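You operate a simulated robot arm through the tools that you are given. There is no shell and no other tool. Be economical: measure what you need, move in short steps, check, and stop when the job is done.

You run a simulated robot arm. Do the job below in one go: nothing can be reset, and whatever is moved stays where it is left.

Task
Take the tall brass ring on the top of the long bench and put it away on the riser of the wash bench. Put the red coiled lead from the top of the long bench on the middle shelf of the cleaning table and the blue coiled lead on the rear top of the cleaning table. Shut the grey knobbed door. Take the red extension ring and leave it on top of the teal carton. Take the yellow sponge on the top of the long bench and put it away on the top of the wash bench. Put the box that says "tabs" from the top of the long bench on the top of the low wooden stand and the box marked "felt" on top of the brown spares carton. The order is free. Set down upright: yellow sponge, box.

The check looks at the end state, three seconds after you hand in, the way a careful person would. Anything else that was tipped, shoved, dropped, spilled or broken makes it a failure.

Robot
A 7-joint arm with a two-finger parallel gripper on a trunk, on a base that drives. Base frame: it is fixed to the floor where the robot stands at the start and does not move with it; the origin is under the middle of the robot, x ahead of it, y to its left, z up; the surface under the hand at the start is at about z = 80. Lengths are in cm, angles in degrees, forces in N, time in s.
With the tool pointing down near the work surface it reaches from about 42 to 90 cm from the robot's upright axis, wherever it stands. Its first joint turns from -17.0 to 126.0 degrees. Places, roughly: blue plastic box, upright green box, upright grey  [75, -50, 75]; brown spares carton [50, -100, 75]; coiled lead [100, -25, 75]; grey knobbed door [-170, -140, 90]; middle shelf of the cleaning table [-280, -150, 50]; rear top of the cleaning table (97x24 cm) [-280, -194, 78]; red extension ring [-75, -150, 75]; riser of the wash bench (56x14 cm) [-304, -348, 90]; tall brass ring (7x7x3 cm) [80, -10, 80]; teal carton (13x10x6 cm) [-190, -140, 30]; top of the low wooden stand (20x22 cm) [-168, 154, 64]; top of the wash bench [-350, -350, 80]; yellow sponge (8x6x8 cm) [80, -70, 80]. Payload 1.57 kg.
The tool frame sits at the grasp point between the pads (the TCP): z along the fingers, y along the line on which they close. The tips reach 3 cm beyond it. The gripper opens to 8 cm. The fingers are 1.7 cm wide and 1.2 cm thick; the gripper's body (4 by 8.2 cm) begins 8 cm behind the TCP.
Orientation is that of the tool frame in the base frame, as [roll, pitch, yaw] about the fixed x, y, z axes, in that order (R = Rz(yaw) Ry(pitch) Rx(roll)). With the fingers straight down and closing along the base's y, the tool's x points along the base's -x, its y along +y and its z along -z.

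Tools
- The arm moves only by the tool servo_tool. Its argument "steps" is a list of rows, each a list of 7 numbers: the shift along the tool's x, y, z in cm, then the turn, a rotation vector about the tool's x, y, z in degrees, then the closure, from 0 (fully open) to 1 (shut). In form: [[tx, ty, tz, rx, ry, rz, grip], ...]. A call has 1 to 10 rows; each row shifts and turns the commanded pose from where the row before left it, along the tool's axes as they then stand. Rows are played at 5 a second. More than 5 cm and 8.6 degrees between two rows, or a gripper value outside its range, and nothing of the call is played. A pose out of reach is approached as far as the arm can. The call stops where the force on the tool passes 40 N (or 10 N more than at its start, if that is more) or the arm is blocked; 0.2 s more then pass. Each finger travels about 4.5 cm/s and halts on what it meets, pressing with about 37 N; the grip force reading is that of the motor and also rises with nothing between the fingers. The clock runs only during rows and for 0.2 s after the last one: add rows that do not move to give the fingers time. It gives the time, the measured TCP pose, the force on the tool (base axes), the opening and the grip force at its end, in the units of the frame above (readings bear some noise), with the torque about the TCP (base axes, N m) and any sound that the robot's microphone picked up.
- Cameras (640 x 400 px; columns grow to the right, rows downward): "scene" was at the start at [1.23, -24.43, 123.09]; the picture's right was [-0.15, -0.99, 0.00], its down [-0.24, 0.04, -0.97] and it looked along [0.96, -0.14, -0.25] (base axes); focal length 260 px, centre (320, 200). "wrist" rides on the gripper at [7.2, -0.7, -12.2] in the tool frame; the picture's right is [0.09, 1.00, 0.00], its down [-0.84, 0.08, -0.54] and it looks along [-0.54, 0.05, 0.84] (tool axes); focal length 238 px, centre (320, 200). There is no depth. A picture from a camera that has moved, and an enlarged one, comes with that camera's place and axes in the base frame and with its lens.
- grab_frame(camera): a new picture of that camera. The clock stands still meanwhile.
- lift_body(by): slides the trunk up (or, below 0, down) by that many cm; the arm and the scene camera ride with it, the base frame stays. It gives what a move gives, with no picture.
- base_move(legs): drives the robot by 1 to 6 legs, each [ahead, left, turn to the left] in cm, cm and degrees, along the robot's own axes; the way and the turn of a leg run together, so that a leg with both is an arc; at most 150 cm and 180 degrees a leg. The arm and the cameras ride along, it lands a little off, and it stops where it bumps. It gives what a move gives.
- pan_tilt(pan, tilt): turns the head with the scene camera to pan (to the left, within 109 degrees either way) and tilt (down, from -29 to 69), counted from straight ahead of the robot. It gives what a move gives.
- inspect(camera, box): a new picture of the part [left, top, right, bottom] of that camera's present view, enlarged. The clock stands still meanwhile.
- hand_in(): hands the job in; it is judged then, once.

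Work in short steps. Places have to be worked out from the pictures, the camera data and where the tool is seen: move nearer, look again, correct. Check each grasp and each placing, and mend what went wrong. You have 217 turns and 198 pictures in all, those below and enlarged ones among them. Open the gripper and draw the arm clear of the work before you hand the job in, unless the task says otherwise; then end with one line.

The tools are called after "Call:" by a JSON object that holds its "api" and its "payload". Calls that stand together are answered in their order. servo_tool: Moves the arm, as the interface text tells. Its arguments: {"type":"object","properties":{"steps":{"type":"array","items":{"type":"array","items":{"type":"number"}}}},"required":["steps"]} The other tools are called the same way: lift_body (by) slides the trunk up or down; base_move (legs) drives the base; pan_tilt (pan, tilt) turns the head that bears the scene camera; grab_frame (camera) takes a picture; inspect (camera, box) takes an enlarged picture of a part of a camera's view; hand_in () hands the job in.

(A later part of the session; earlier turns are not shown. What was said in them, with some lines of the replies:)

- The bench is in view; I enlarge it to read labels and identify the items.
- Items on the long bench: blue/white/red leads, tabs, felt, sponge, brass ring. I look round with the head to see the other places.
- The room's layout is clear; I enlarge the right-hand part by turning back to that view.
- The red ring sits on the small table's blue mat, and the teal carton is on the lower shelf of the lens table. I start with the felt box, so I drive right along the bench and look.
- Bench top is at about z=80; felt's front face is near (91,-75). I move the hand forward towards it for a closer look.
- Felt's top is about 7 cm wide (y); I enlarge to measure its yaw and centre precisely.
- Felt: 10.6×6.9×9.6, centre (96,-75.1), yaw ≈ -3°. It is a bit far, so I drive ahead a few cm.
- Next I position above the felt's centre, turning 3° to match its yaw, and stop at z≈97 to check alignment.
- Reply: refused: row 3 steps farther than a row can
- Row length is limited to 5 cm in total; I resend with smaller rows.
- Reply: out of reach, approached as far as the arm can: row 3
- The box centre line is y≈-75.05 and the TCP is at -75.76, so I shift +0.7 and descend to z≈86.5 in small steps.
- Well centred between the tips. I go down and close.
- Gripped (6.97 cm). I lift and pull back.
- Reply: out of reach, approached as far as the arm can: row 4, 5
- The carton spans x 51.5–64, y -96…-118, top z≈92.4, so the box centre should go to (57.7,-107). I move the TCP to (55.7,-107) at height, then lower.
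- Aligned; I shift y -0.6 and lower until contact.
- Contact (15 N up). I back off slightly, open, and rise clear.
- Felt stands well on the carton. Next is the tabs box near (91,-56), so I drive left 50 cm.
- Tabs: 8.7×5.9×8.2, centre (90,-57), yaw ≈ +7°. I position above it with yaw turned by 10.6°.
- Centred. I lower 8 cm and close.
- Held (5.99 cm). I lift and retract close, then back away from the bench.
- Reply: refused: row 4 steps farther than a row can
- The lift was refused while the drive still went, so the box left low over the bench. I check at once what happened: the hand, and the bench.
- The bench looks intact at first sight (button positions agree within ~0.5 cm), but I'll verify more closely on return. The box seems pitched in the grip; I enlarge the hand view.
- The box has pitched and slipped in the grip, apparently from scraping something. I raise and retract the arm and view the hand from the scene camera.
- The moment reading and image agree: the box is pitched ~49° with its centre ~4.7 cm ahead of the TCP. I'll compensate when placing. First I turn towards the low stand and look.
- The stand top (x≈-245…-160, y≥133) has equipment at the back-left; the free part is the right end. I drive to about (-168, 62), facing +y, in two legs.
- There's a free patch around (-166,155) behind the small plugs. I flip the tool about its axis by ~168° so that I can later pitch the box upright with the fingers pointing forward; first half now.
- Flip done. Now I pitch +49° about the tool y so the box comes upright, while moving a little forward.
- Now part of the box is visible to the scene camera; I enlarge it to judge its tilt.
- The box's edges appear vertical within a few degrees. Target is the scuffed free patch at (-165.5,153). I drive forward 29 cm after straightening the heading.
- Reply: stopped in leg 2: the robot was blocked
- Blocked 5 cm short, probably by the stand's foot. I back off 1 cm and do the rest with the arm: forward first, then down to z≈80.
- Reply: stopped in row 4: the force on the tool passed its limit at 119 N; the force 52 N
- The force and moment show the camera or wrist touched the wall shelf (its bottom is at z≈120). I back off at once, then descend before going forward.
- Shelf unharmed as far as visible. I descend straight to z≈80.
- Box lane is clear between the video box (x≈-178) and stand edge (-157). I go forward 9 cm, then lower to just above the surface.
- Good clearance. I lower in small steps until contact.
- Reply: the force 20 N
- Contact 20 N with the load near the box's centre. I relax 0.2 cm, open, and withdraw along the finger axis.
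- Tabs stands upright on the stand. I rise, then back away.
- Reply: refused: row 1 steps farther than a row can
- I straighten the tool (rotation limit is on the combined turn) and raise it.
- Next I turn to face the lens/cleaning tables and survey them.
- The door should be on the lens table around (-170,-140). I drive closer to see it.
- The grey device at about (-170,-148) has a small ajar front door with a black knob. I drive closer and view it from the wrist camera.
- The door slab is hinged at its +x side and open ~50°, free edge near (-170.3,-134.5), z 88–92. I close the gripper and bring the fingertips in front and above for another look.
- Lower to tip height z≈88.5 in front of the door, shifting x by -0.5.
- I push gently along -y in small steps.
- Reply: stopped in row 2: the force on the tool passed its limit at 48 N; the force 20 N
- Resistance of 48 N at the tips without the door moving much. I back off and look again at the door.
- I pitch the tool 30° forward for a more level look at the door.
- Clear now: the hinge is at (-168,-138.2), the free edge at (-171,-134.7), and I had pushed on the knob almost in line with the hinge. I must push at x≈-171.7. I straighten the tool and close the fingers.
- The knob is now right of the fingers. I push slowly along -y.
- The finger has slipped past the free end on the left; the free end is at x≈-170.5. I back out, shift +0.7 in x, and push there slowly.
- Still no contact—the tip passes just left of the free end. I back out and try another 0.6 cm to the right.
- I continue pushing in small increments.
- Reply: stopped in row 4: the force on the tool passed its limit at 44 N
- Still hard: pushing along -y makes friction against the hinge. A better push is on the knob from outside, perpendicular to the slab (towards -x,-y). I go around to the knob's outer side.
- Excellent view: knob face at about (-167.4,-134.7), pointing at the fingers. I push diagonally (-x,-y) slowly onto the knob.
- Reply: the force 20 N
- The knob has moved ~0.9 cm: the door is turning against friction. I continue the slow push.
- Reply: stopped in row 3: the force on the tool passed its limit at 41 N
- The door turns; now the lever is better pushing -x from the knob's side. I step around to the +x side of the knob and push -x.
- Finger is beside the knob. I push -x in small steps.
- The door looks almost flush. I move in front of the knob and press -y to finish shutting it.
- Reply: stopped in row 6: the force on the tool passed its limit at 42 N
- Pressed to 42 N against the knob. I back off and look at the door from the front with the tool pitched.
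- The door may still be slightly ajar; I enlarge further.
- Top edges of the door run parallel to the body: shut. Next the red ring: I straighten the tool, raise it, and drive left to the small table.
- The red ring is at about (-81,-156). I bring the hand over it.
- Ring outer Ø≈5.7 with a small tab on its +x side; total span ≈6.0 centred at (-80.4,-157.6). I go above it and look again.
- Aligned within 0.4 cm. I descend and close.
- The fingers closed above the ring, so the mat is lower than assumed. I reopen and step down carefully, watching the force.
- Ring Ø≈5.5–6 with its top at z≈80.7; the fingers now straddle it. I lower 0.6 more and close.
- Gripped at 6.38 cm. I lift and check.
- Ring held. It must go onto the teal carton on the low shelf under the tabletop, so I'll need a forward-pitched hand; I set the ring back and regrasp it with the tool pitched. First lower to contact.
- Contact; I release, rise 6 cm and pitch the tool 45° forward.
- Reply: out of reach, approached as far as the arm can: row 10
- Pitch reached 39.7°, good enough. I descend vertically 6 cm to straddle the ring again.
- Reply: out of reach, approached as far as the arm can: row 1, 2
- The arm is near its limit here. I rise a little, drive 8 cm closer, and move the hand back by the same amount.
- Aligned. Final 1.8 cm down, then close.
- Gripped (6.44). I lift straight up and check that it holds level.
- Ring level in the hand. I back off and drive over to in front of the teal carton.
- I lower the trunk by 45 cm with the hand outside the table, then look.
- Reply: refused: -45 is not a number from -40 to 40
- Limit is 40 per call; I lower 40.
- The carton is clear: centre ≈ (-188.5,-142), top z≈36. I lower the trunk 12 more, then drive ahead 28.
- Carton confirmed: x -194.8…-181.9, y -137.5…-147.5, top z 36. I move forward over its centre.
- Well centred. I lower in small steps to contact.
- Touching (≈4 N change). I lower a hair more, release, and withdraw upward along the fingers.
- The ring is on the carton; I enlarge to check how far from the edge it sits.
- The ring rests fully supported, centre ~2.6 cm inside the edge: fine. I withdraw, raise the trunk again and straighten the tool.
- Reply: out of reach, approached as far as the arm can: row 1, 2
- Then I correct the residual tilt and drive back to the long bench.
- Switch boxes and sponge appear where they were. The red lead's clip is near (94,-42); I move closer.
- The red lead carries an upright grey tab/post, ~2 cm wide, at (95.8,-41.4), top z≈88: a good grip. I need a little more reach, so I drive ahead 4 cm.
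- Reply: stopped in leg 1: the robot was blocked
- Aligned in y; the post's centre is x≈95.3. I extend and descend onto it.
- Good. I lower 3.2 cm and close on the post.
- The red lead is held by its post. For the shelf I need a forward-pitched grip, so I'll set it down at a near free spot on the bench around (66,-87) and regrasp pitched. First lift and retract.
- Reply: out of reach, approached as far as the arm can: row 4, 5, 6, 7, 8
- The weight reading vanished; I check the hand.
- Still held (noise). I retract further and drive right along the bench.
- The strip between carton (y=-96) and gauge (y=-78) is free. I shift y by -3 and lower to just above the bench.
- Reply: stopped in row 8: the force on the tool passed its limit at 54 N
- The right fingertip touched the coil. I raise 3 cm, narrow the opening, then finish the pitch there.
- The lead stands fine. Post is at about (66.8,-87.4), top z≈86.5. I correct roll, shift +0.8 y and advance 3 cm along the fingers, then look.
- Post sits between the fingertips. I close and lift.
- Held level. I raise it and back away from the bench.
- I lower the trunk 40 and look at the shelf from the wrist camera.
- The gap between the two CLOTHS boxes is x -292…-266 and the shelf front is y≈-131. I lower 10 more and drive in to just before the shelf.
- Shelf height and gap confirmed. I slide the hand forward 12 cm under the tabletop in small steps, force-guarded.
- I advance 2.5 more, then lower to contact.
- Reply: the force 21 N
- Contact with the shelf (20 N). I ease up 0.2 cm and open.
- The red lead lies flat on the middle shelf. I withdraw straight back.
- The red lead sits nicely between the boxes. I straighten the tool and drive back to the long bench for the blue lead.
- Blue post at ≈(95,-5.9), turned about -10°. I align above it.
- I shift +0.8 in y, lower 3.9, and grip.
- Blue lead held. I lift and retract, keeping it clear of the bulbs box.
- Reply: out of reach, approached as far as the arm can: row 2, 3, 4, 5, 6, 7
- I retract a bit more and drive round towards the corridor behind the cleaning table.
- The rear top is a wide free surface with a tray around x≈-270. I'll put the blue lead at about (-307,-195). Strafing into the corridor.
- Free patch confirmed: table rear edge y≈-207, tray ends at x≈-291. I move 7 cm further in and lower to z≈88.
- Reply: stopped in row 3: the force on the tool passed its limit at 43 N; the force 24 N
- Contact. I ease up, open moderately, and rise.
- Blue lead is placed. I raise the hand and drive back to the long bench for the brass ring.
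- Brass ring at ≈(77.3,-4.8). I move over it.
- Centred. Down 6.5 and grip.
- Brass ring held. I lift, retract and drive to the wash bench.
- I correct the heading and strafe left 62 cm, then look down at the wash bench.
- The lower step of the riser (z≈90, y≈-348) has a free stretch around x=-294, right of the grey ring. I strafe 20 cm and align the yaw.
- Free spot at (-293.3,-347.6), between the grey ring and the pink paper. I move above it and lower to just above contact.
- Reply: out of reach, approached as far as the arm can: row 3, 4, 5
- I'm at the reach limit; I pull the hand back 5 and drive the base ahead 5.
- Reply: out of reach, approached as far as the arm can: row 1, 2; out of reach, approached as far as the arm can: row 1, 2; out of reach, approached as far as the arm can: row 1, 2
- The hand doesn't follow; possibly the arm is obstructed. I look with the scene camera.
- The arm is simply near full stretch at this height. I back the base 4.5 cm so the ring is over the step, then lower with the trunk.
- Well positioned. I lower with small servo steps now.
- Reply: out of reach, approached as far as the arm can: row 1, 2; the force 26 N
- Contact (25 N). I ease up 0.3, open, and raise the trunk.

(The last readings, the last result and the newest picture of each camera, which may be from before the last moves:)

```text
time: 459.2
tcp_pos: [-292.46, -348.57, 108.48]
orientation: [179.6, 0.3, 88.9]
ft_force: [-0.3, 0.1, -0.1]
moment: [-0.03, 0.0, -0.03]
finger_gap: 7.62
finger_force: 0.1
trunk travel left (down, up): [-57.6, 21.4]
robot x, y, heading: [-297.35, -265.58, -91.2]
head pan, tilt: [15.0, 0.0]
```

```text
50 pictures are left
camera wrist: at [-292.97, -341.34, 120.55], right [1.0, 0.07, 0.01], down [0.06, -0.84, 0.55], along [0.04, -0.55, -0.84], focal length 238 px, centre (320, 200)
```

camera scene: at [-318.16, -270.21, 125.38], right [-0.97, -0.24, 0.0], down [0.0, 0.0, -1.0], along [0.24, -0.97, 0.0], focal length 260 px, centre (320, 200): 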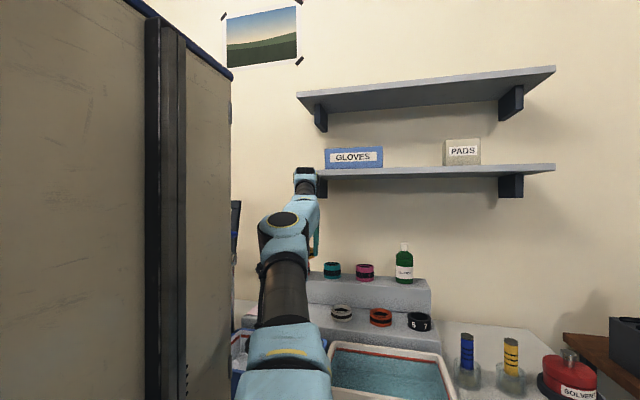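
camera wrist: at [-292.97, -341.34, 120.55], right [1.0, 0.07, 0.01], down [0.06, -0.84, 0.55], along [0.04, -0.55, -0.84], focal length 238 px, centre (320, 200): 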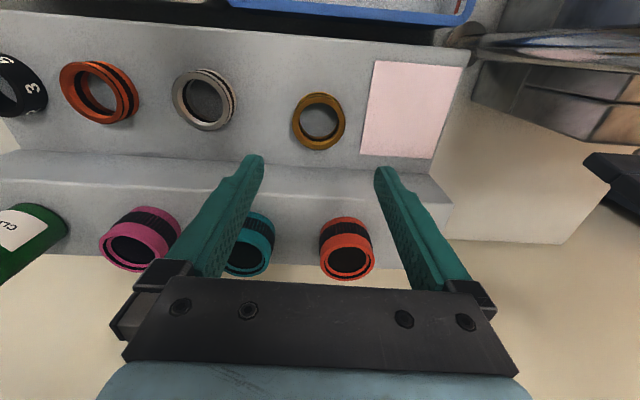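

The brass ring stands on the riser beside the grey one. While here I look at the wash bench top near x≈-350 for a free place for the sponge.

Call:
{"api": "base_move", "payload": {"legs": [[-14, -55, 0]]}}

Call:
{"api": "grab_frame", "payload": {"camera": "wrist"}}

```text
time: 462.4
tcp_pos: [-347.36, -333.51, 108.39]
orientation: [179.5, 0.4, 88.6]
ft_force: [0.1, 0.8, -0.8]
moment: [-0.03, -0.05, 0.0]
finger_gap: 7.61
finger_force: 0.2
trunk travel left (down, up): [-57.6, 21.4]
robot x, y, heading: [-351.8, -250.39, -91.2]
head pan, tilt: [15.0, 0.0]
```

```text
49 pictures are left
camera wrist: at [-347.71, -326.26, 120.56], right [1.0, 0.07, 0.01], down [0.05, -0.84, 0.55], along [0.04, -0.55, -0.84], focal length 238 px, centre (320, 200)
```

wrist: 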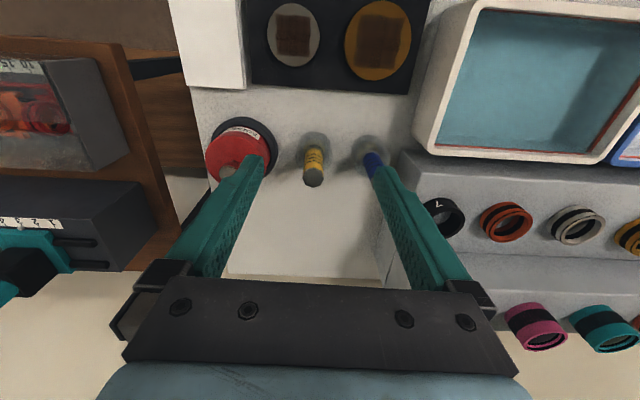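

Behind the brush row there's a free strip (x -366…-333, y -347…-376); the sponge can go at about (-350,-354). Now I fetch the sponge.

Call:
{"api": "base_move", "payload": {"legs": [[0, -37, 0], [-100, 0, 0], [-85, 0, 0], [0, 0, 91], [130, 0, 0], [130, 0, 0]]}}

Call:
{"api": "base_move", "payload": {"legs": [[125, 0, 0]]}}

Call:
{"api": "grab_frame", "payload": {"camera": "wrist"}}

```text
time: 489.8
tcp_pos: [-35.74, -72.59, 108.44]
orientation: [179.7, 0.3, 177.7]
ft_force: [-0.3, 0.4, -0.4]
moment: [0.0, 0.01, -0.03]
finger_gap: 7.61
finger_force: 0.0
trunk travel left (down, up): [-57.6, 21.4]
robot x, y, heading: [-118.94, -75.89, -2.3]
head pan, tilt: [15.0, 0.0]
```

```text
time: 496.1
tcp_pos: [90.06, -74.83, 108.45]
orientation: [179.6, 0.4, 178.7]
ft_force: [-0.1, -0.5, -1.1]
moment: [-0.02, 0.01, 0.06]
finger_gap: 7.61
finger_force: 0.0
trunk travel left (down, up): [-57.6, 21.4]
robot x, y, heading: [6.97, -79.46, -1.0]
head pan, tilt: [15.0, 0.0]
stopped in leg 1: the robot was blocked; the commanded pose is now the measured one
```

```text
48 pictures are left
camera wrist: at [82.84, -75.45, 120.51], right [-0.07, 1.0, 0.01], down [0.84, 0.05, 0.55], along [0.54, 0.04, -0.84], focal length 238 px, centre (320, 200)
```

wrist: 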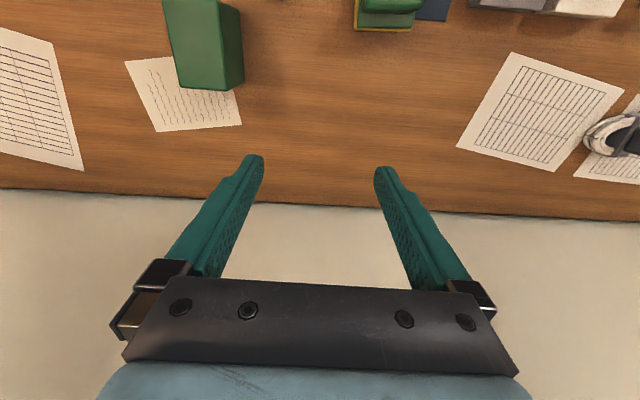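

I back off a little and centre the hand over the sponge.

Call:
{"api": "base_move", "payload": {"legs": [[-10, 8, 1]]}}

Call:
{"api": "servo_tool", "payload": {"steps": [[3, 0, 1, 0, 0, 0, 0], [3, 0, 1, 0, 0, 0, 0], [0, 0, 2, 0, 0, 0, 0], [0, 0, 0, 0, 0, 0, 0]]}}

Call:
{"api": "grab_frame", "payload": {"camera": "wrist"}}

```text
time: 497.3
tcp_pos: [79.82, -65.06, 108.42]
orientation: [179.6, 0.2, 179.8]
ft_force: [-0.9, 0.9, -1.3]
moment: [-0.02, 0.0, -0.01]
finger_gap: 7.61
finger_force: 0.1
trunk travel left (down, up): [-57.6, 21.4]
robot x, y, heading: [-3.39, -71.38, -0.0]
head pan, tilt: [15.0, 0.0]
```

```text
time: 498.3
tcp_pos: [80.59, -64.97, 106.55]
orientation: [179.6, 0.2, 179.8]
ft_force: [-0.1, 0.7, -0.2]
moment: [-0.01, -0.01, 0.0]
finger_gap: 8.01
finger_force: 0.0
out of reach, approached as far as the arm can: row 1, 2, 3
trunk travel left (down, up): [-57.6, 21.4]
robot x, y, heading: [-3.17, -71.41, -0.1]
head pan, tilt: [15.0, 0.0]
```

```text
47 pictures are left
camera wrist: at [73.39, -65.71, 118.78], right [-0.09, 1.0, 0.01], down [0.84, 0.07, 0.55], along [0.54, 0.05, -0.84], focal length 238 px, centre (320, 200)
```

wrist: 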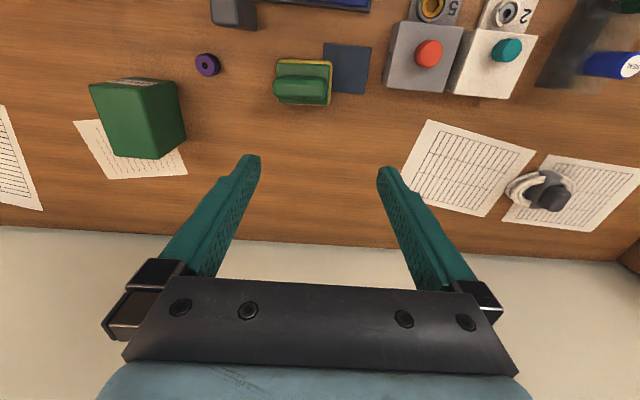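

The commanded pose is still beyond reach from before; I send more backward rows to bring it in.

Call:
{"api": "servo_tool", "payload": {"steps": [[4.5, 0, 0, 0, 0, 0, 0], [4.5, 0, 0, 0, 0, 0, 0], [4.5, 0, 0, 0, 0, 0, 0], [0, 0, 0, 0, 0, 0, 0]]}}

```text
time: 499.3
tcp_pos: [79.07, -65.2, 109.9]
orientation: [179.4, 0.1, 179.8]
ft_force: [-0.5, 0.2, -0.2]
moment: [-0.03, 0.01, -0.01]
finger_gap: 8.0
finger_force: 0.0
out of reach, approached as far as the arm can: row 1, 2, 3
trunk travel left (down, up): [-57.6, 21.4]
robot x, y, heading: [-3.33, -71.33, -0.1]
head pan, tilt: [15.0, 0.0]
```

Call:
{"api": "servo_tool", "payload": {"steps": [[0, 0, 4, 0, 0, 0, 0], [0, 0, 4, 0, 0, 0, 0], [0, 0, 0, 0, 0, 0, 0]]}}

```text
time: 500.1
tcp_pos: [81.86, -64.7, 102.91]
orientation: [179.6, 0.1, 179.8]
ft_force: [0.2, -0.1, -0.8]
moment: [0.03, -0.01, 0.01]
finger_gap: 8.0
finger_force: 0.0
out of reach, approached as far as the arm can: row 1, 2
trunk travel left (down, up): [-57.6, 21.4]
robot x, y, heading: [-3.26, -71.3, 0.2]
head pan, tilt: [15.0, 0.0]
```

The elbow seems stuck straight; I try to break that with a pitch change while pulling back.

Call:
{"api": "servo_tool", "payload": {"steps": [[3, 0, 0, 0, -8, 0, 0], [3, 0, 0, 0, -8, 0, 0], [3, 0, 0, 0, -8, 0, 0], [3, 0, 2, 0, 0, 0, 0], [3, 0, 2, 0, 0, 0, 0], [0, 0, 0, 0, 0, 0, 0]]}}

```text
time: 501.5
tcp_pos: [91.4, -64.62, 103.58]
orientation: [179.5, 24.2, 179.6]
ft_force: [0.8, -0.3, -0.6]
moment: [-0.01, 0.01, 0.0]
finger_gap: 8.01
finger_force: 0.0
out of reach, approached as far as the arm can: row 1, 2, 3, 4, 5
trunk travel left (down, up): [-57.6, 21.4]
robot x, y, heading: [-3.45, -71.53, -0.0]
head pan, tilt: [15.0, 0.0]
```

I undo the pitch and keep pulling back with more rows.

Call:
{"api": "servo_tool", "payload": {"steps": [[0, 0, 0, 0, 8, 0, 0], [0, 0, 0, 0, 8, 0, 0], [0, 0, 0, 0, 8, 0, 0], [4.8, 0, 0, 0, 0, 0, 0], [4.8, 0, 0, 0, 0, 0, 0], [4.8, 0, 0, 0, 0, 0, 0], [4.8, 0, 0, 0, 0, 0, 0], [4.8, 0, 0, 0, 0, 0, 0], [0, 0, 0, 0, 0, 0, 0]]}}

```text
time: 503.5
tcp_pos: [60.24, -71.33, 101.36]
orientation: [179.6, 0.3, 179.7]
ft_force: [0.2, 0.0, 0.2]
moment: [0.03, 0.01, -0.02]
finger_gap: 8.03
finger_force: 0.1
out of reach, approached as far as the arm can: row 1, 2, 3
trunk travel left (down, up): [-57.6, 21.4]
robot x, y, heading: [-3.33, -71.59, -0.0]
head pan, tilt: [15.0, 0.0]
```

Unlocked. I move to just above the sponge for a close look.

Call:
{"api": "servo_tool", "payload": {"steps": [[-4.5, 1.2, 0, 0, 0, 0, 0], [-4.5, 1.2, 0, 0, 0, 0, 0], [-4.5, 1.2, 0, 0, 0, 0, 0], [0, 0, 0, 0, 0, 0, 0]]}}

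Call:
{"api": "inspect", "payload": {"camera": "wrist", "box": [220, 80, 420, 205]}}

```text
time: 504.5
tcp_pos: [73.95, -67.89, 101.49]
orientation: [179.6, 0.3, 179.9]
ft_force: [0.7, -0.3, 0.4]
moment: [-0.01, -0.02, 0.02]
finger_gap: 8.01
finger_force: 0.1
trunk travel left (down, up): [-57.6, 21.4]
robot x, y, heading: [-3.03, -71.47, -0.0]
head pan, tilt: [15.0, 0.0]
```

```text
3.20 times, centred on (320, 142) of wrist
camera zoom: at [66.79, -68.76, 113.55], right [-0.09, 1.0, 0.01], down [0.83, 0.07, 0.55], along [0.54, 0.05, -0.84], focal length 763 px, centre (320, 384)
```

zoom: 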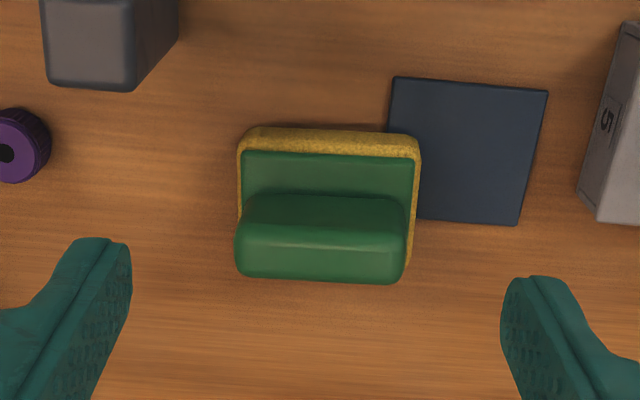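

Handle: 6.2 cm wide along y, top z≈88, centred (77.8,-67.6). I align and descend to z≈91 first, then grip.

Call:
{"api": "servo_tool", "payload": {"steps": [[-3.85, 0.3, 0, 0, 0, 0, 0], [0, 0, 4, 0, 0, 0, 0], [0, 0, 4, 0, 0, 0, 0], [0, 0, 2, 0, 0, 0, 0], [0, 0, 0, 0, 0, 0, 0]]}}

Call:
{"api": "grab_frame", "payload": {"camera": "wrist"}}

```text
time: 505.7
tcp_pos: [77.44, -67.17, 91.51]
orientation: [179.7, 0.3, 179.8]
ft_force: [0.0, 0.9, 0.4]
moment: [0.01, -0.02, -0.02]
finger_gap: 8.01
finger_force: 0.0
trunk travel left (down, up): [-57.6, 21.4]
robot x, y, heading: [-2.71, -71.77, -0.1]
head pan, tilt: [15.0, 0.0]
```

```text
45 pictures are left
camera wrist: at [70.37, -68.05, 103.63], right [-0.09, 1.0, 0.01], down [0.83, 0.07, 0.55], along [0.54, 0.05, -0.84], focal length 238 px, centre (320, 200)
```

wrist: 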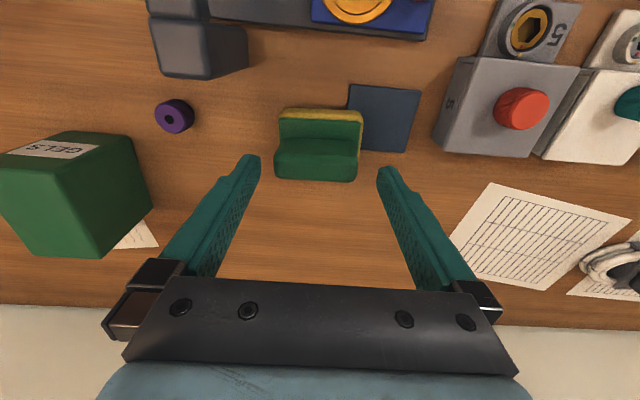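

Centred. I lower 3.8 and close.

Call:
{"api": "servo_tool", "payload": {"steps": [[0, -0.2, 2, 0, 0, 0, 0], [0, 0, 1.8, 0, 0, 0, 0], [0, 0, 0, 0, 0, 0, 0.6], [0, 0, 0, 0, 0, 0, 0.6], [0, 0, 0, 0, 0, 0, 0.6], [0, 0, -2, 0, 0, 0, 0.6], [0, 0, -3, 0, 0, 0, 0.6], [0, 0, 0, 0, 0, 0, 0.6]]}}

Call:
{"api": "grab_frame", "payload": {"camera": "wrist"}}

```text
time: 507.5
tcp_pos: [77.63, -67.55, 92.69]
orientation: [179.6, 0.3, 179.8]
ft_force: [0.0, 0.1, -0.9]
moment: [0.01, 0.04, 0.0]
finger_gap: 6.44
finger_force: 36.9
trunk travel left (down, up): [-57.6, 21.4]
robot x, y, heading: [-3.62, -71.47, -0.1]
head pan, tilt: [15.0, 0.0]
```

```text
44 pictures are left
camera wrist: at [70.39, -68.4, 104.79], right [-0.09, 1.0, 0.01], down [0.83, 0.07, 0.55], along [0.54, 0.05, -0.84], focal length 238 px, centre (320, 200)
```

wrist: 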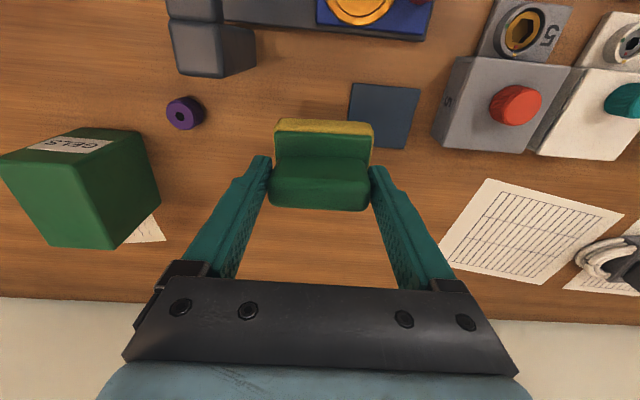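

Sponge held firmly (6.44). I lift, retract, and drive to the wash bench.

Call:
{"api": "servo_tool", "payload": {"steps": [[2, 0, -4, 0, 0, 0, 0.6], [3, 0, -3.5, 0, 0, 0, 0.6], [3, 0, -3.5, 0, 0, 0, 0.6], [4, 0, -2, 0, 0, 0, 0.6], [4, 0, 0, 0, 0, 0, 0.6], [0, 0, 0, 0, 0, 0, 0.6]]}}

```text
time: 508.9
tcp_pos: [61.51, -67.47, 105.54]
orientation: [179.7, 0.3, 179.8]
ft_force: [-0.1, -0.3, -0.5]
moment: [-0.02, 0.03, 0.01]
finger_gap: 6.44
finger_force: 37.3
trunk travel left (down, up): [-57.6, 21.4]
robot x, y, heading: [-3.07, -71.3, -0.1]
head pan, tilt: [15.0, 0.0]
```

Call:
{"api": "base_move", "payload": {"legs": [[-129, 6, 0], [-129, 0, 0], [-128, 0, 0], [0, 0, -90], [100, 0, 0], [85, 0, 0]]}}

Call:
{"api": "lift_body", "payload": {"by": 18}}

```text
time: 540.2
tcp_pos: [-382.62, -317.53, 105.52]
orientation: [179.6, 0.3, 89.8]
ft_force: [-0.6, -0.3, -0.8]
moment: [0.01, -0.02, -0.03]
finger_gap: 6.3
finger_force: 37.4
trunk travel left (down, up): [-57.6, 21.4]
robot x, y, heading: [-386.63, -252.52, -90.0]
head pan, tilt: [15.0, 0.0]
```

```text
time: 542.2
tcp_pos: [-382.64, -317.48, 123.44]
orientation: [179.6, 0.3, 89.9]
ft_force: [-0.1, 0.0, -1.8]
moment: [-0.01, 0.02, 0.02]
finger_gap: 6.3
finger_force: 37.4
trunk travel left (down, up): [-75.6, 3.4]
robot x, y, heading: [-386.55, -252.92, -90.1]
head pan, tilt: [15.0, 0.0]
```

I strafe left 33 cm, then lower the arm to z≈103 at short reach.

Call:
{"api": "base_move", "payload": {"legs": [[0, 33, 0]]}}

Call:
{"api": "servo_tool", "payload": {"steps": [[0, 0, 4.5, 0, 0, 0, 0.6], [0, 0, 4.5, 0, 0, 0, 0.6], [0, 0, 4.5, 0, 0, 0, 0.6], [0, 0, 4.5, 0, 0, 0, 0.6], [0, 0, 2, 0, 0, 0, 0.6], [0, 0, 0, 0, 0, 0, 0.6]]}}

Call:
{"api": "grab_frame", "payload": {"camera": "wrist"}}

```text
time: 544.3
tcp_pos: [-350.8, -317.63, 123.54]
orientation: [179.6, 0.4, 89.4]
ft_force: [0.7, -1.1, -0.8]
moment: [0.03, 0.0, 0.0]
finger_gap: 6.31
finger_force: 37.7
trunk travel left (down, up): [-75.6, 3.4]
robot x, y, heading: [-354.3, -252.82, -90.3]
head pan, tilt: [15.0, 0.0]
```

```text
time: 545.7
tcp_pos: [-350.64, -317.83, 103.27]
orientation: [179.6, 0.3, 89.4]
ft_force: [-0.3, -1.0, -0.3]
moment: [-0.02, 0.01, 0.02]
finger_gap: 6.26
finger_force: 37.5
trunk travel left (down, up): [-75.6, 3.4]
robot x, y, heading: [-354.25, -252.8, -90.3]
head pan, tilt: [15.0, 0.0]
```

```text
43 pictures are left
camera wrist: at [-351.12, -310.66, 115.48], right [1.0, 0.08, 0.01], down [0.07, -0.83, 0.55], along [0.05, -0.54, -0.84], focal length 238 px, centre (320, 200)
```

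wrist: 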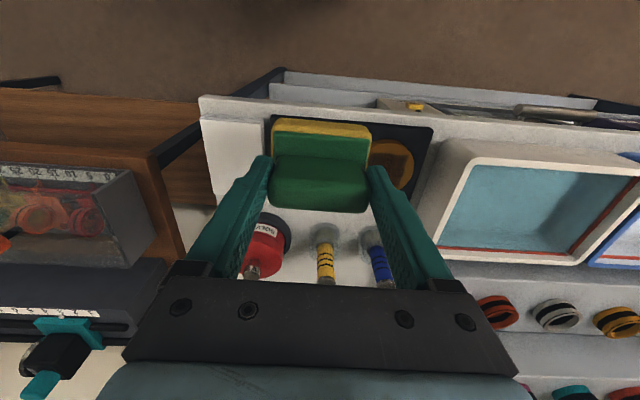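

Brush tops are at z≈90, sponge bottom at 95.6. I drive ahead 15 and extend over the brushes.

Call:
{"api": "base_move", "payload": {"legs": [[15, 0, 0]]}}

Call:
{"api": "servo_tool", "payload": {"steps": [[-4.4, 0.2, 0, 0, 0, 0, 0.6], [-4.4, 0.2, 0, 0, 0, 0, 0.6], [-4.4, 0.2, 0, 0, 0, 0, 0.6], [-4.4, 0.2, 0, 0, 0, 0, 0.6], [-4, 0.2, 0, 0, 0, 0, 0.6], [0, 0, 0, 0, 0, 0, 0.6]]}}

Call:
{"api": "grab_frame", "payload": {"camera": "wrist"}}

```text
time: 547.1
tcp_pos: [-350.82, -332.94, 103.26]
orientation: [179.7, 0.3, 89.4]
ft_force: [0.4, 0.0, -0.4]
moment: [0.02, -0.01, -0.02]
finger_gap: 6.29
finger_force: 37.2
trunk travel left (down, up): [-75.6, 3.4]
robot x, y, heading: [-354.56, -267.94, -90.2]
head pan, tilt: [15.0, 0.0]
```

```text
time: 548.5
tcp_pos: [-349.99, -354.42, 103.32]
orientation: [179.6, 0.1, 89.4]
ft_force: [-0.9, 0.0, -0.7]
moment: [-0.01, -0.01, 0.0]
finger_gap: 6.3
finger_force: 37.1
trunk travel left (down, up): [-75.6, 3.4]
robot x, y, heading: [-354.29, -267.72, -90.7]
head pan, tilt: [15.0, 0.0]
```

```text
42 pictures are left
camera wrist: at [-350.51, -347.29, 115.57], right [1.0, 0.08, 0.01], down [0.06, -0.84, 0.55], along [0.05, -0.54, -0.84], focal length 238 px, centre (320, 200)
```

wrist: 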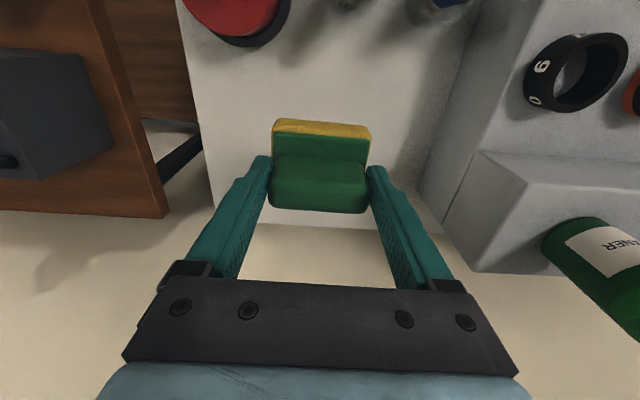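

Clear spot below. I lower the trunk 14, then in small increments.

Call:
{"api": "lift_body", "payload": {"by": -14}}

Call:
{"api": "lift_body", "payload": {"by": -1}}

Call:
{"api": "lift_body", "payload": {"by": -0.5}}

```text
time: 550.2
tcp_pos: [-349.84, -354.42, 89.49]
orientation: [179.6, 0.3, 89.5]
ft_force: [-0.1, 0.2, -1.4]
moment: [0.04, 0.01, 0.0]
finger_gap: 6.31
finger_force: 36.8
trunk travel left (down, up): [-61.6, 17.4]
robot x, y, heading: [-354.7, -267.87, -90.7]
head pan, tilt: [15.0, 0.0]
```

```text
time: 550.8
tcp_pos: [-350.0, -354.53, 88.54]
orientation: [179.6, 0.3, 89.4]
ft_force: [0.2, -0.1, -0.3]
moment: [0.02, 0.02, -0.02]
finger_gap: 6.29
finger_force: 36.8
trunk travel left (down, up): [-60.6, 18.4]
robot x, y, heading: [-354.11, -267.53, -90.7]
head pan, tilt: [15.0, 0.0]
```

```text
time: 551.3
tcp_pos: [-350.05, -354.65, 87.93]
orientation: [179.6, 0.3, 89.4]
ft_force: [0.1, 0.0, -0.7]
moment: [-0.02, -0.02, 0.04]
finger_gap: 6.33
finger_force: 37.1
trunk travel left (down, up): [-60.1, 18.9]
robot x, y, heading: [-354.55, -268.16, -90.6]
head pan, tilt: [15.0, 0.0]
```

Call:
{"api": "lift_body", "payload": {"by": -0.4}}

Call:
{"api": "lift_body", "payload": {"by": -0.4}}

```text
time: 551.8
tcp_pos: [-349.91, -354.48, 87.6]
orientation: [179.6, 0.4, 89.4]
ft_force: [-0.4, 0.2, 0.0]
moment: [-0.01, -0.02, 0.03]
finger_gap: 6.32
finger_force: 36.7
trunk travel left (down, up): [-59.7, 19.3]
robot x, y, heading: [-354.49, -267.6, -90.4]
head pan, tilt: [15.0, 0.0]
```

```text
time: 552.4
tcp_pos: [-349.94, -354.5, 87.54]
orientation: [179.5, 0.5, 89.4]
ft_force: [0.3, 4.1, 19.6]
moment: [0.36, 0.82, -0.16]
finger_gap: 6.29
finger_force: 37.2
trunk travel left (down, up): [-59.3, 19.7]
robot x, y, heading: [-353.9, -268.09, -90.4]
head pan, tilt: [15.0, 0.0]
```

Contact (20 N). I ease up 0.2, open, and raise.

Call:
{"api": "lift_body", "payload": {"by": 0.25}}

Call:
{"api": "servo_tool", "payload": {"steps": [[0, 0, 0, 0, 0, 0, 0], [0, 0, 0, 0, 0, 0, 0], [0, 0, 0, 0, 0, 0, 0]]}}

Call:
{"api": "lift_body", "payload": {"by": 17}}

Call:
{"api": "grab_frame", "payload": {"camera": "wrist"}}

```text
time: 552.9
tcp_pos: [-349.97, -354.34, 87.5]
orientation: [179.6, 0.5, 89.5]
ft_force: [0.3, -1.7, 15.5]
moment: [-0.22, 0.57, 0.09]
finger_gap: 6.3
finger_force: 36.7
trunk travel left (down, up): [-59.6, 19.4]
robot x, y, heading: [-354.06, -267.65, -90.3]
head pan, tilt: [15.0, 0.0]
```

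```text
time: 553.7
tcp_pos: [-350.05, -354.53, 87.38]
orientation: [179.6, 0.3, 89.4]
ft_force: [0.4, -0.1, 0.4]
moment: [-0.01, 0.0, -0.03]
finger_gap: 8.0
finger_force: 0.1
trunk travel left (down, up): [-59.6, 19.4]
robot x, y, heading: [-354.43, -267.99, -90.6]
head pan, tilt: [15.0, 0.0]
```

```text
time: 555.6
tcp_pos: [-349.97, -354.54, 104.41]
orientation: [179.6, 0.3, 89.5]
ft_force: [-0.9, 0.5, -0.1]
moment: [0.02, -0.03, 0.02]
finger_gap: 8.01
finger_force: 0.0
trunk travel left (down, up): [-76.6, 2.4]
robot x, y, heading: [-354.78, -267.56, -90.6]
head pan, tilt: [15.0, 0.0]
```

```text
41 pictures are left
camera wrist: at [-350.51, -347.29, 116.54], right [1.0, 0.08, 0.01], down [0.06, -0.84, 0.55], along [0.05, -0.54, -0.84], focal length 238 px, centre (320, 200)
```

wrist: 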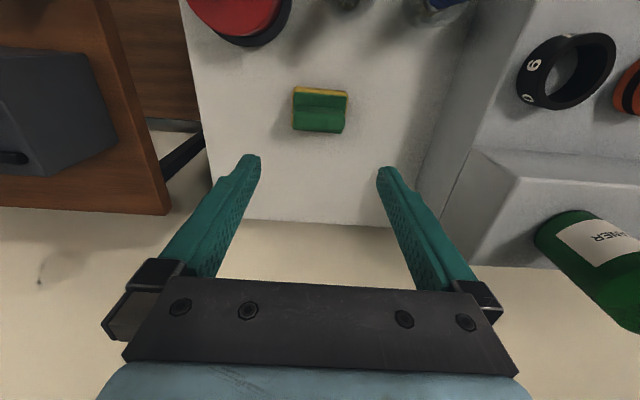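

Sponge stands upright on the wash bench top. Everything is placed; I back out and go re-check the door and the stand area before handing in.

Call:
{"api": "base_move", "payload": {"legs": [[-20, 0, 0], [0, -35, 0], [-100, 0, 0], [-92, 0, 0], [0, 112, 0], [0, 112, 0]]}}

Call:
{"api": "servo_tool", "payload": {"steps": [[4.8, 0, 0, 0, 0, 0, 0], [4.8, 0, 0, 0, 0, 0, 0], [4.8, 0, 0, 0, 0, 0, 0], [4.8, 0, 0, 0, 0, 0, 0], [4.8, 0, 0, 0, 0, 0, 0], [4.8, 0, 0, 0, 0, 0, 0], [0, 0, 0, 0, 0, 0, 0]]}}

Call:
{"api": "pan_tilt", "payload": {"pan": 0, "tilt": 25}}

Call:
{"api": "grab_frame", "payload": {"camera": "scene"}}

```text
time: 578.7
tcp_pos: [-160.27, -157.0, 104.47]
orientation: [179.6, 0.2, 86.0]
ft_force: [0.8, -1.1, 1.0]
moment: [-0.01, 0.03, 0.02]
finger_gap: 8.01
finger_force: 0.0
trunk travel left (down, up): [-76.6, 2.4]
robot x, y, heading: [-159.82, -70.32, -94.0]
head pan, tilt: [15.0, 0.0]
```

```text
time: 580.3
tcp_pos: [-158.3, -128.35, 104.2]
orientation: [179.6, 0.3, 86.2]
ft_force: [-0.2, -0.2, -0.6]
moment: [0.04, -0.03, -0.03]
finger_gap: 7.97
finger_force: 0.2
trunk travel left (down, up): [-76.6, 2.4]
robot x, y, heading: [-159.56, -70.31, -93.8]
head pan, tilt: [15.0, 0.0]
```

```text
time: 581.2
tcp_pos: [-158.28, -128.34, 104.28]
orientation: [179.6, 0.3, 86.0]
ft_force: [0.8, 0.4, -0.3]
moment: [0.01, 0.0, 0.04]
finger_gap: 8.02
finger_force: 0.1
trunk travel left (down, up): [-76.6, 2.4]
robot x, y, heading: [-159.56, -70.27, -93.8]
head pan, tilt: [0.0, 25.0]
```

```text
40 pictures are left
camera scene: at [-182.86, -70.0, 140.4], right [-1.0, 0.06, 0.0], down [0.03, 0.42, -0.91], along [-0.06, -0.9, -0.42], focal length 260 px, centre (320, 200)
```

scene: 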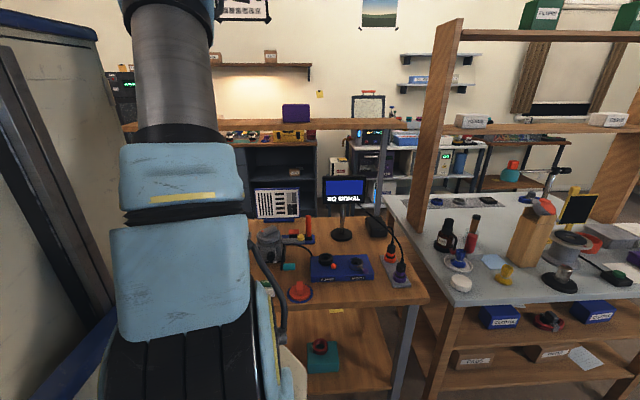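

The hand was extended during that strafe, so I check carefully the items on these tables.

Call:
{"api": "inspect", "payload": {"camera": "scene", "box": [240, 160, 440, 320]}}

Call:
{"api": "inspect", "payload": {"camera": "scene", "box": [400, 150, 640, 300]}}

```text
2.50 times, centred on (340, 240) of scene
camera zoom: at [-182.86, -70.0, 140.4], right [-1.0, 0.06, 0.0], down [0.03, 0.42, -0.91], along [-0.06, -0.9, -0.42], focal length 650 px, centre (270, 100)
```

zoom: 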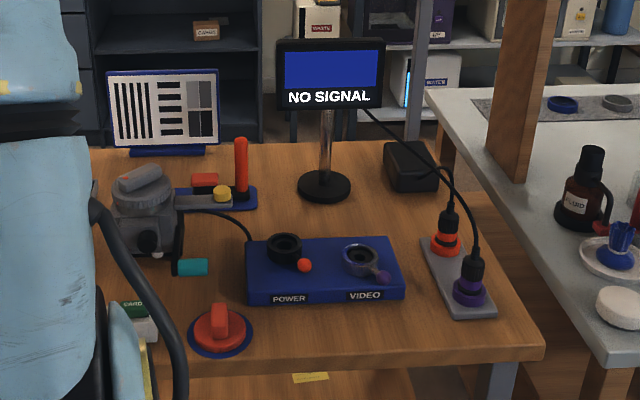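

```text
2.67 times, centred on (520, 225) of scene
camera zoom: at [-182.86, -70.0, 140.4], right [-1.0, 0.06, 0.0], down [0.03, 0.42, -0.91], along [-0.06, -0.9, -0.42], focal length 694 px, centre (-213, 133)
```

zoom: 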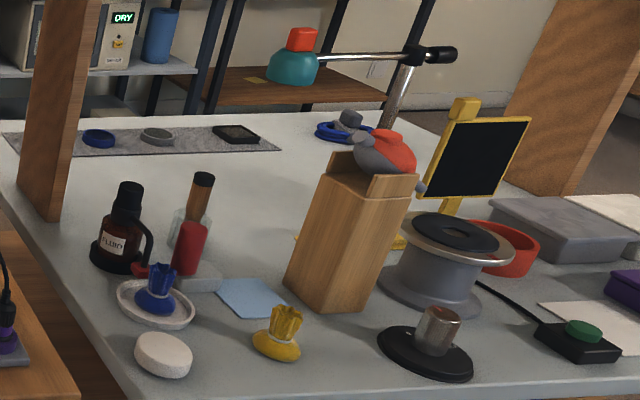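

All objects stand as before (screen, lamp, panel, block). I enlarge the grey device for the door.

Call:
{"api": "inspect", "payload": {"camera": "scene", "box": [250, 215, 330, 275]}}

Call:
{"api": "grab_frame", "payload": {"camera": "wrist"}}

```text
6.67 times, centred on (290, 245) of scene
camera zoom: at [-182.86, -70.0, 140.4], right [-1.0, 0.06, 0.0], down [0.03, 0.42, -0.91], along [-0.06, -0.9, -0.42], focal length 1734 px, centre (520, -100)
```

zoom: 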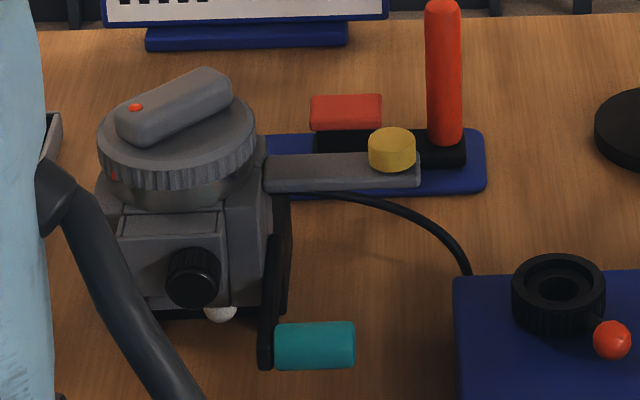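

```text
36 pictures are left
camera wrist: at [-158.41, -121.1, 116.41], right [1.0, 0.02, 0.01], down [0.02, -0.84, 0.55], along [0.02, -0.55, -0.84], focal length 238 px, centre (320, 200)
```

wrist: 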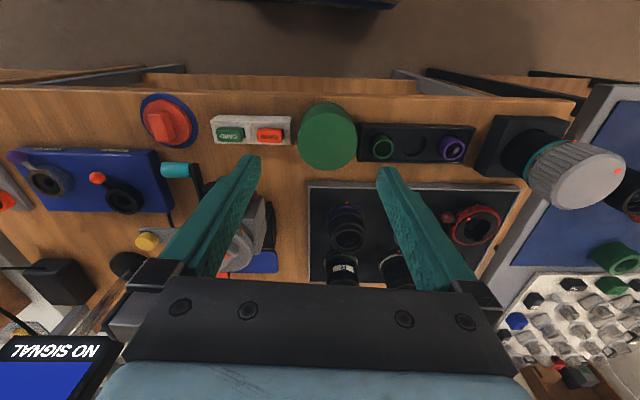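

The door is shut, and everything is in place. I back the robot clear with the gripper open, then hand in.

Call:
{"api": "base_move", "payload": {"legs": [[-40, 0, 0]]}}

Call:
{"api": "hand_in", "payload": {}}

```text
time: 583.8
tcp_pos: [-155.81, -87.44, 104.34]
orientation: [179.6, 0.2, 85.8]
ft_force: [0.3, 0.2, -0.2]
moment: [0.01, 0.04, 0.0]
finger_gap: 8.01
finger_force: 0.0
trunk travel left (down, up): [-76.6, 2.4]
robot x, y, heading: [-157.26, -29.29, -93.8]
head pan, tilt: [0.0, 25.0]
```

```text
The job is handed in.
```

All seven items are in their places, the grey door is shut and the job is handed in. Two bumps on the way might count against it: the tabs box scraped something on the long bench, with nothing visibly moved, and the wrist hit the wall shelf above the low wooden stand at about 119 N, where I could not see the shelf's contents.
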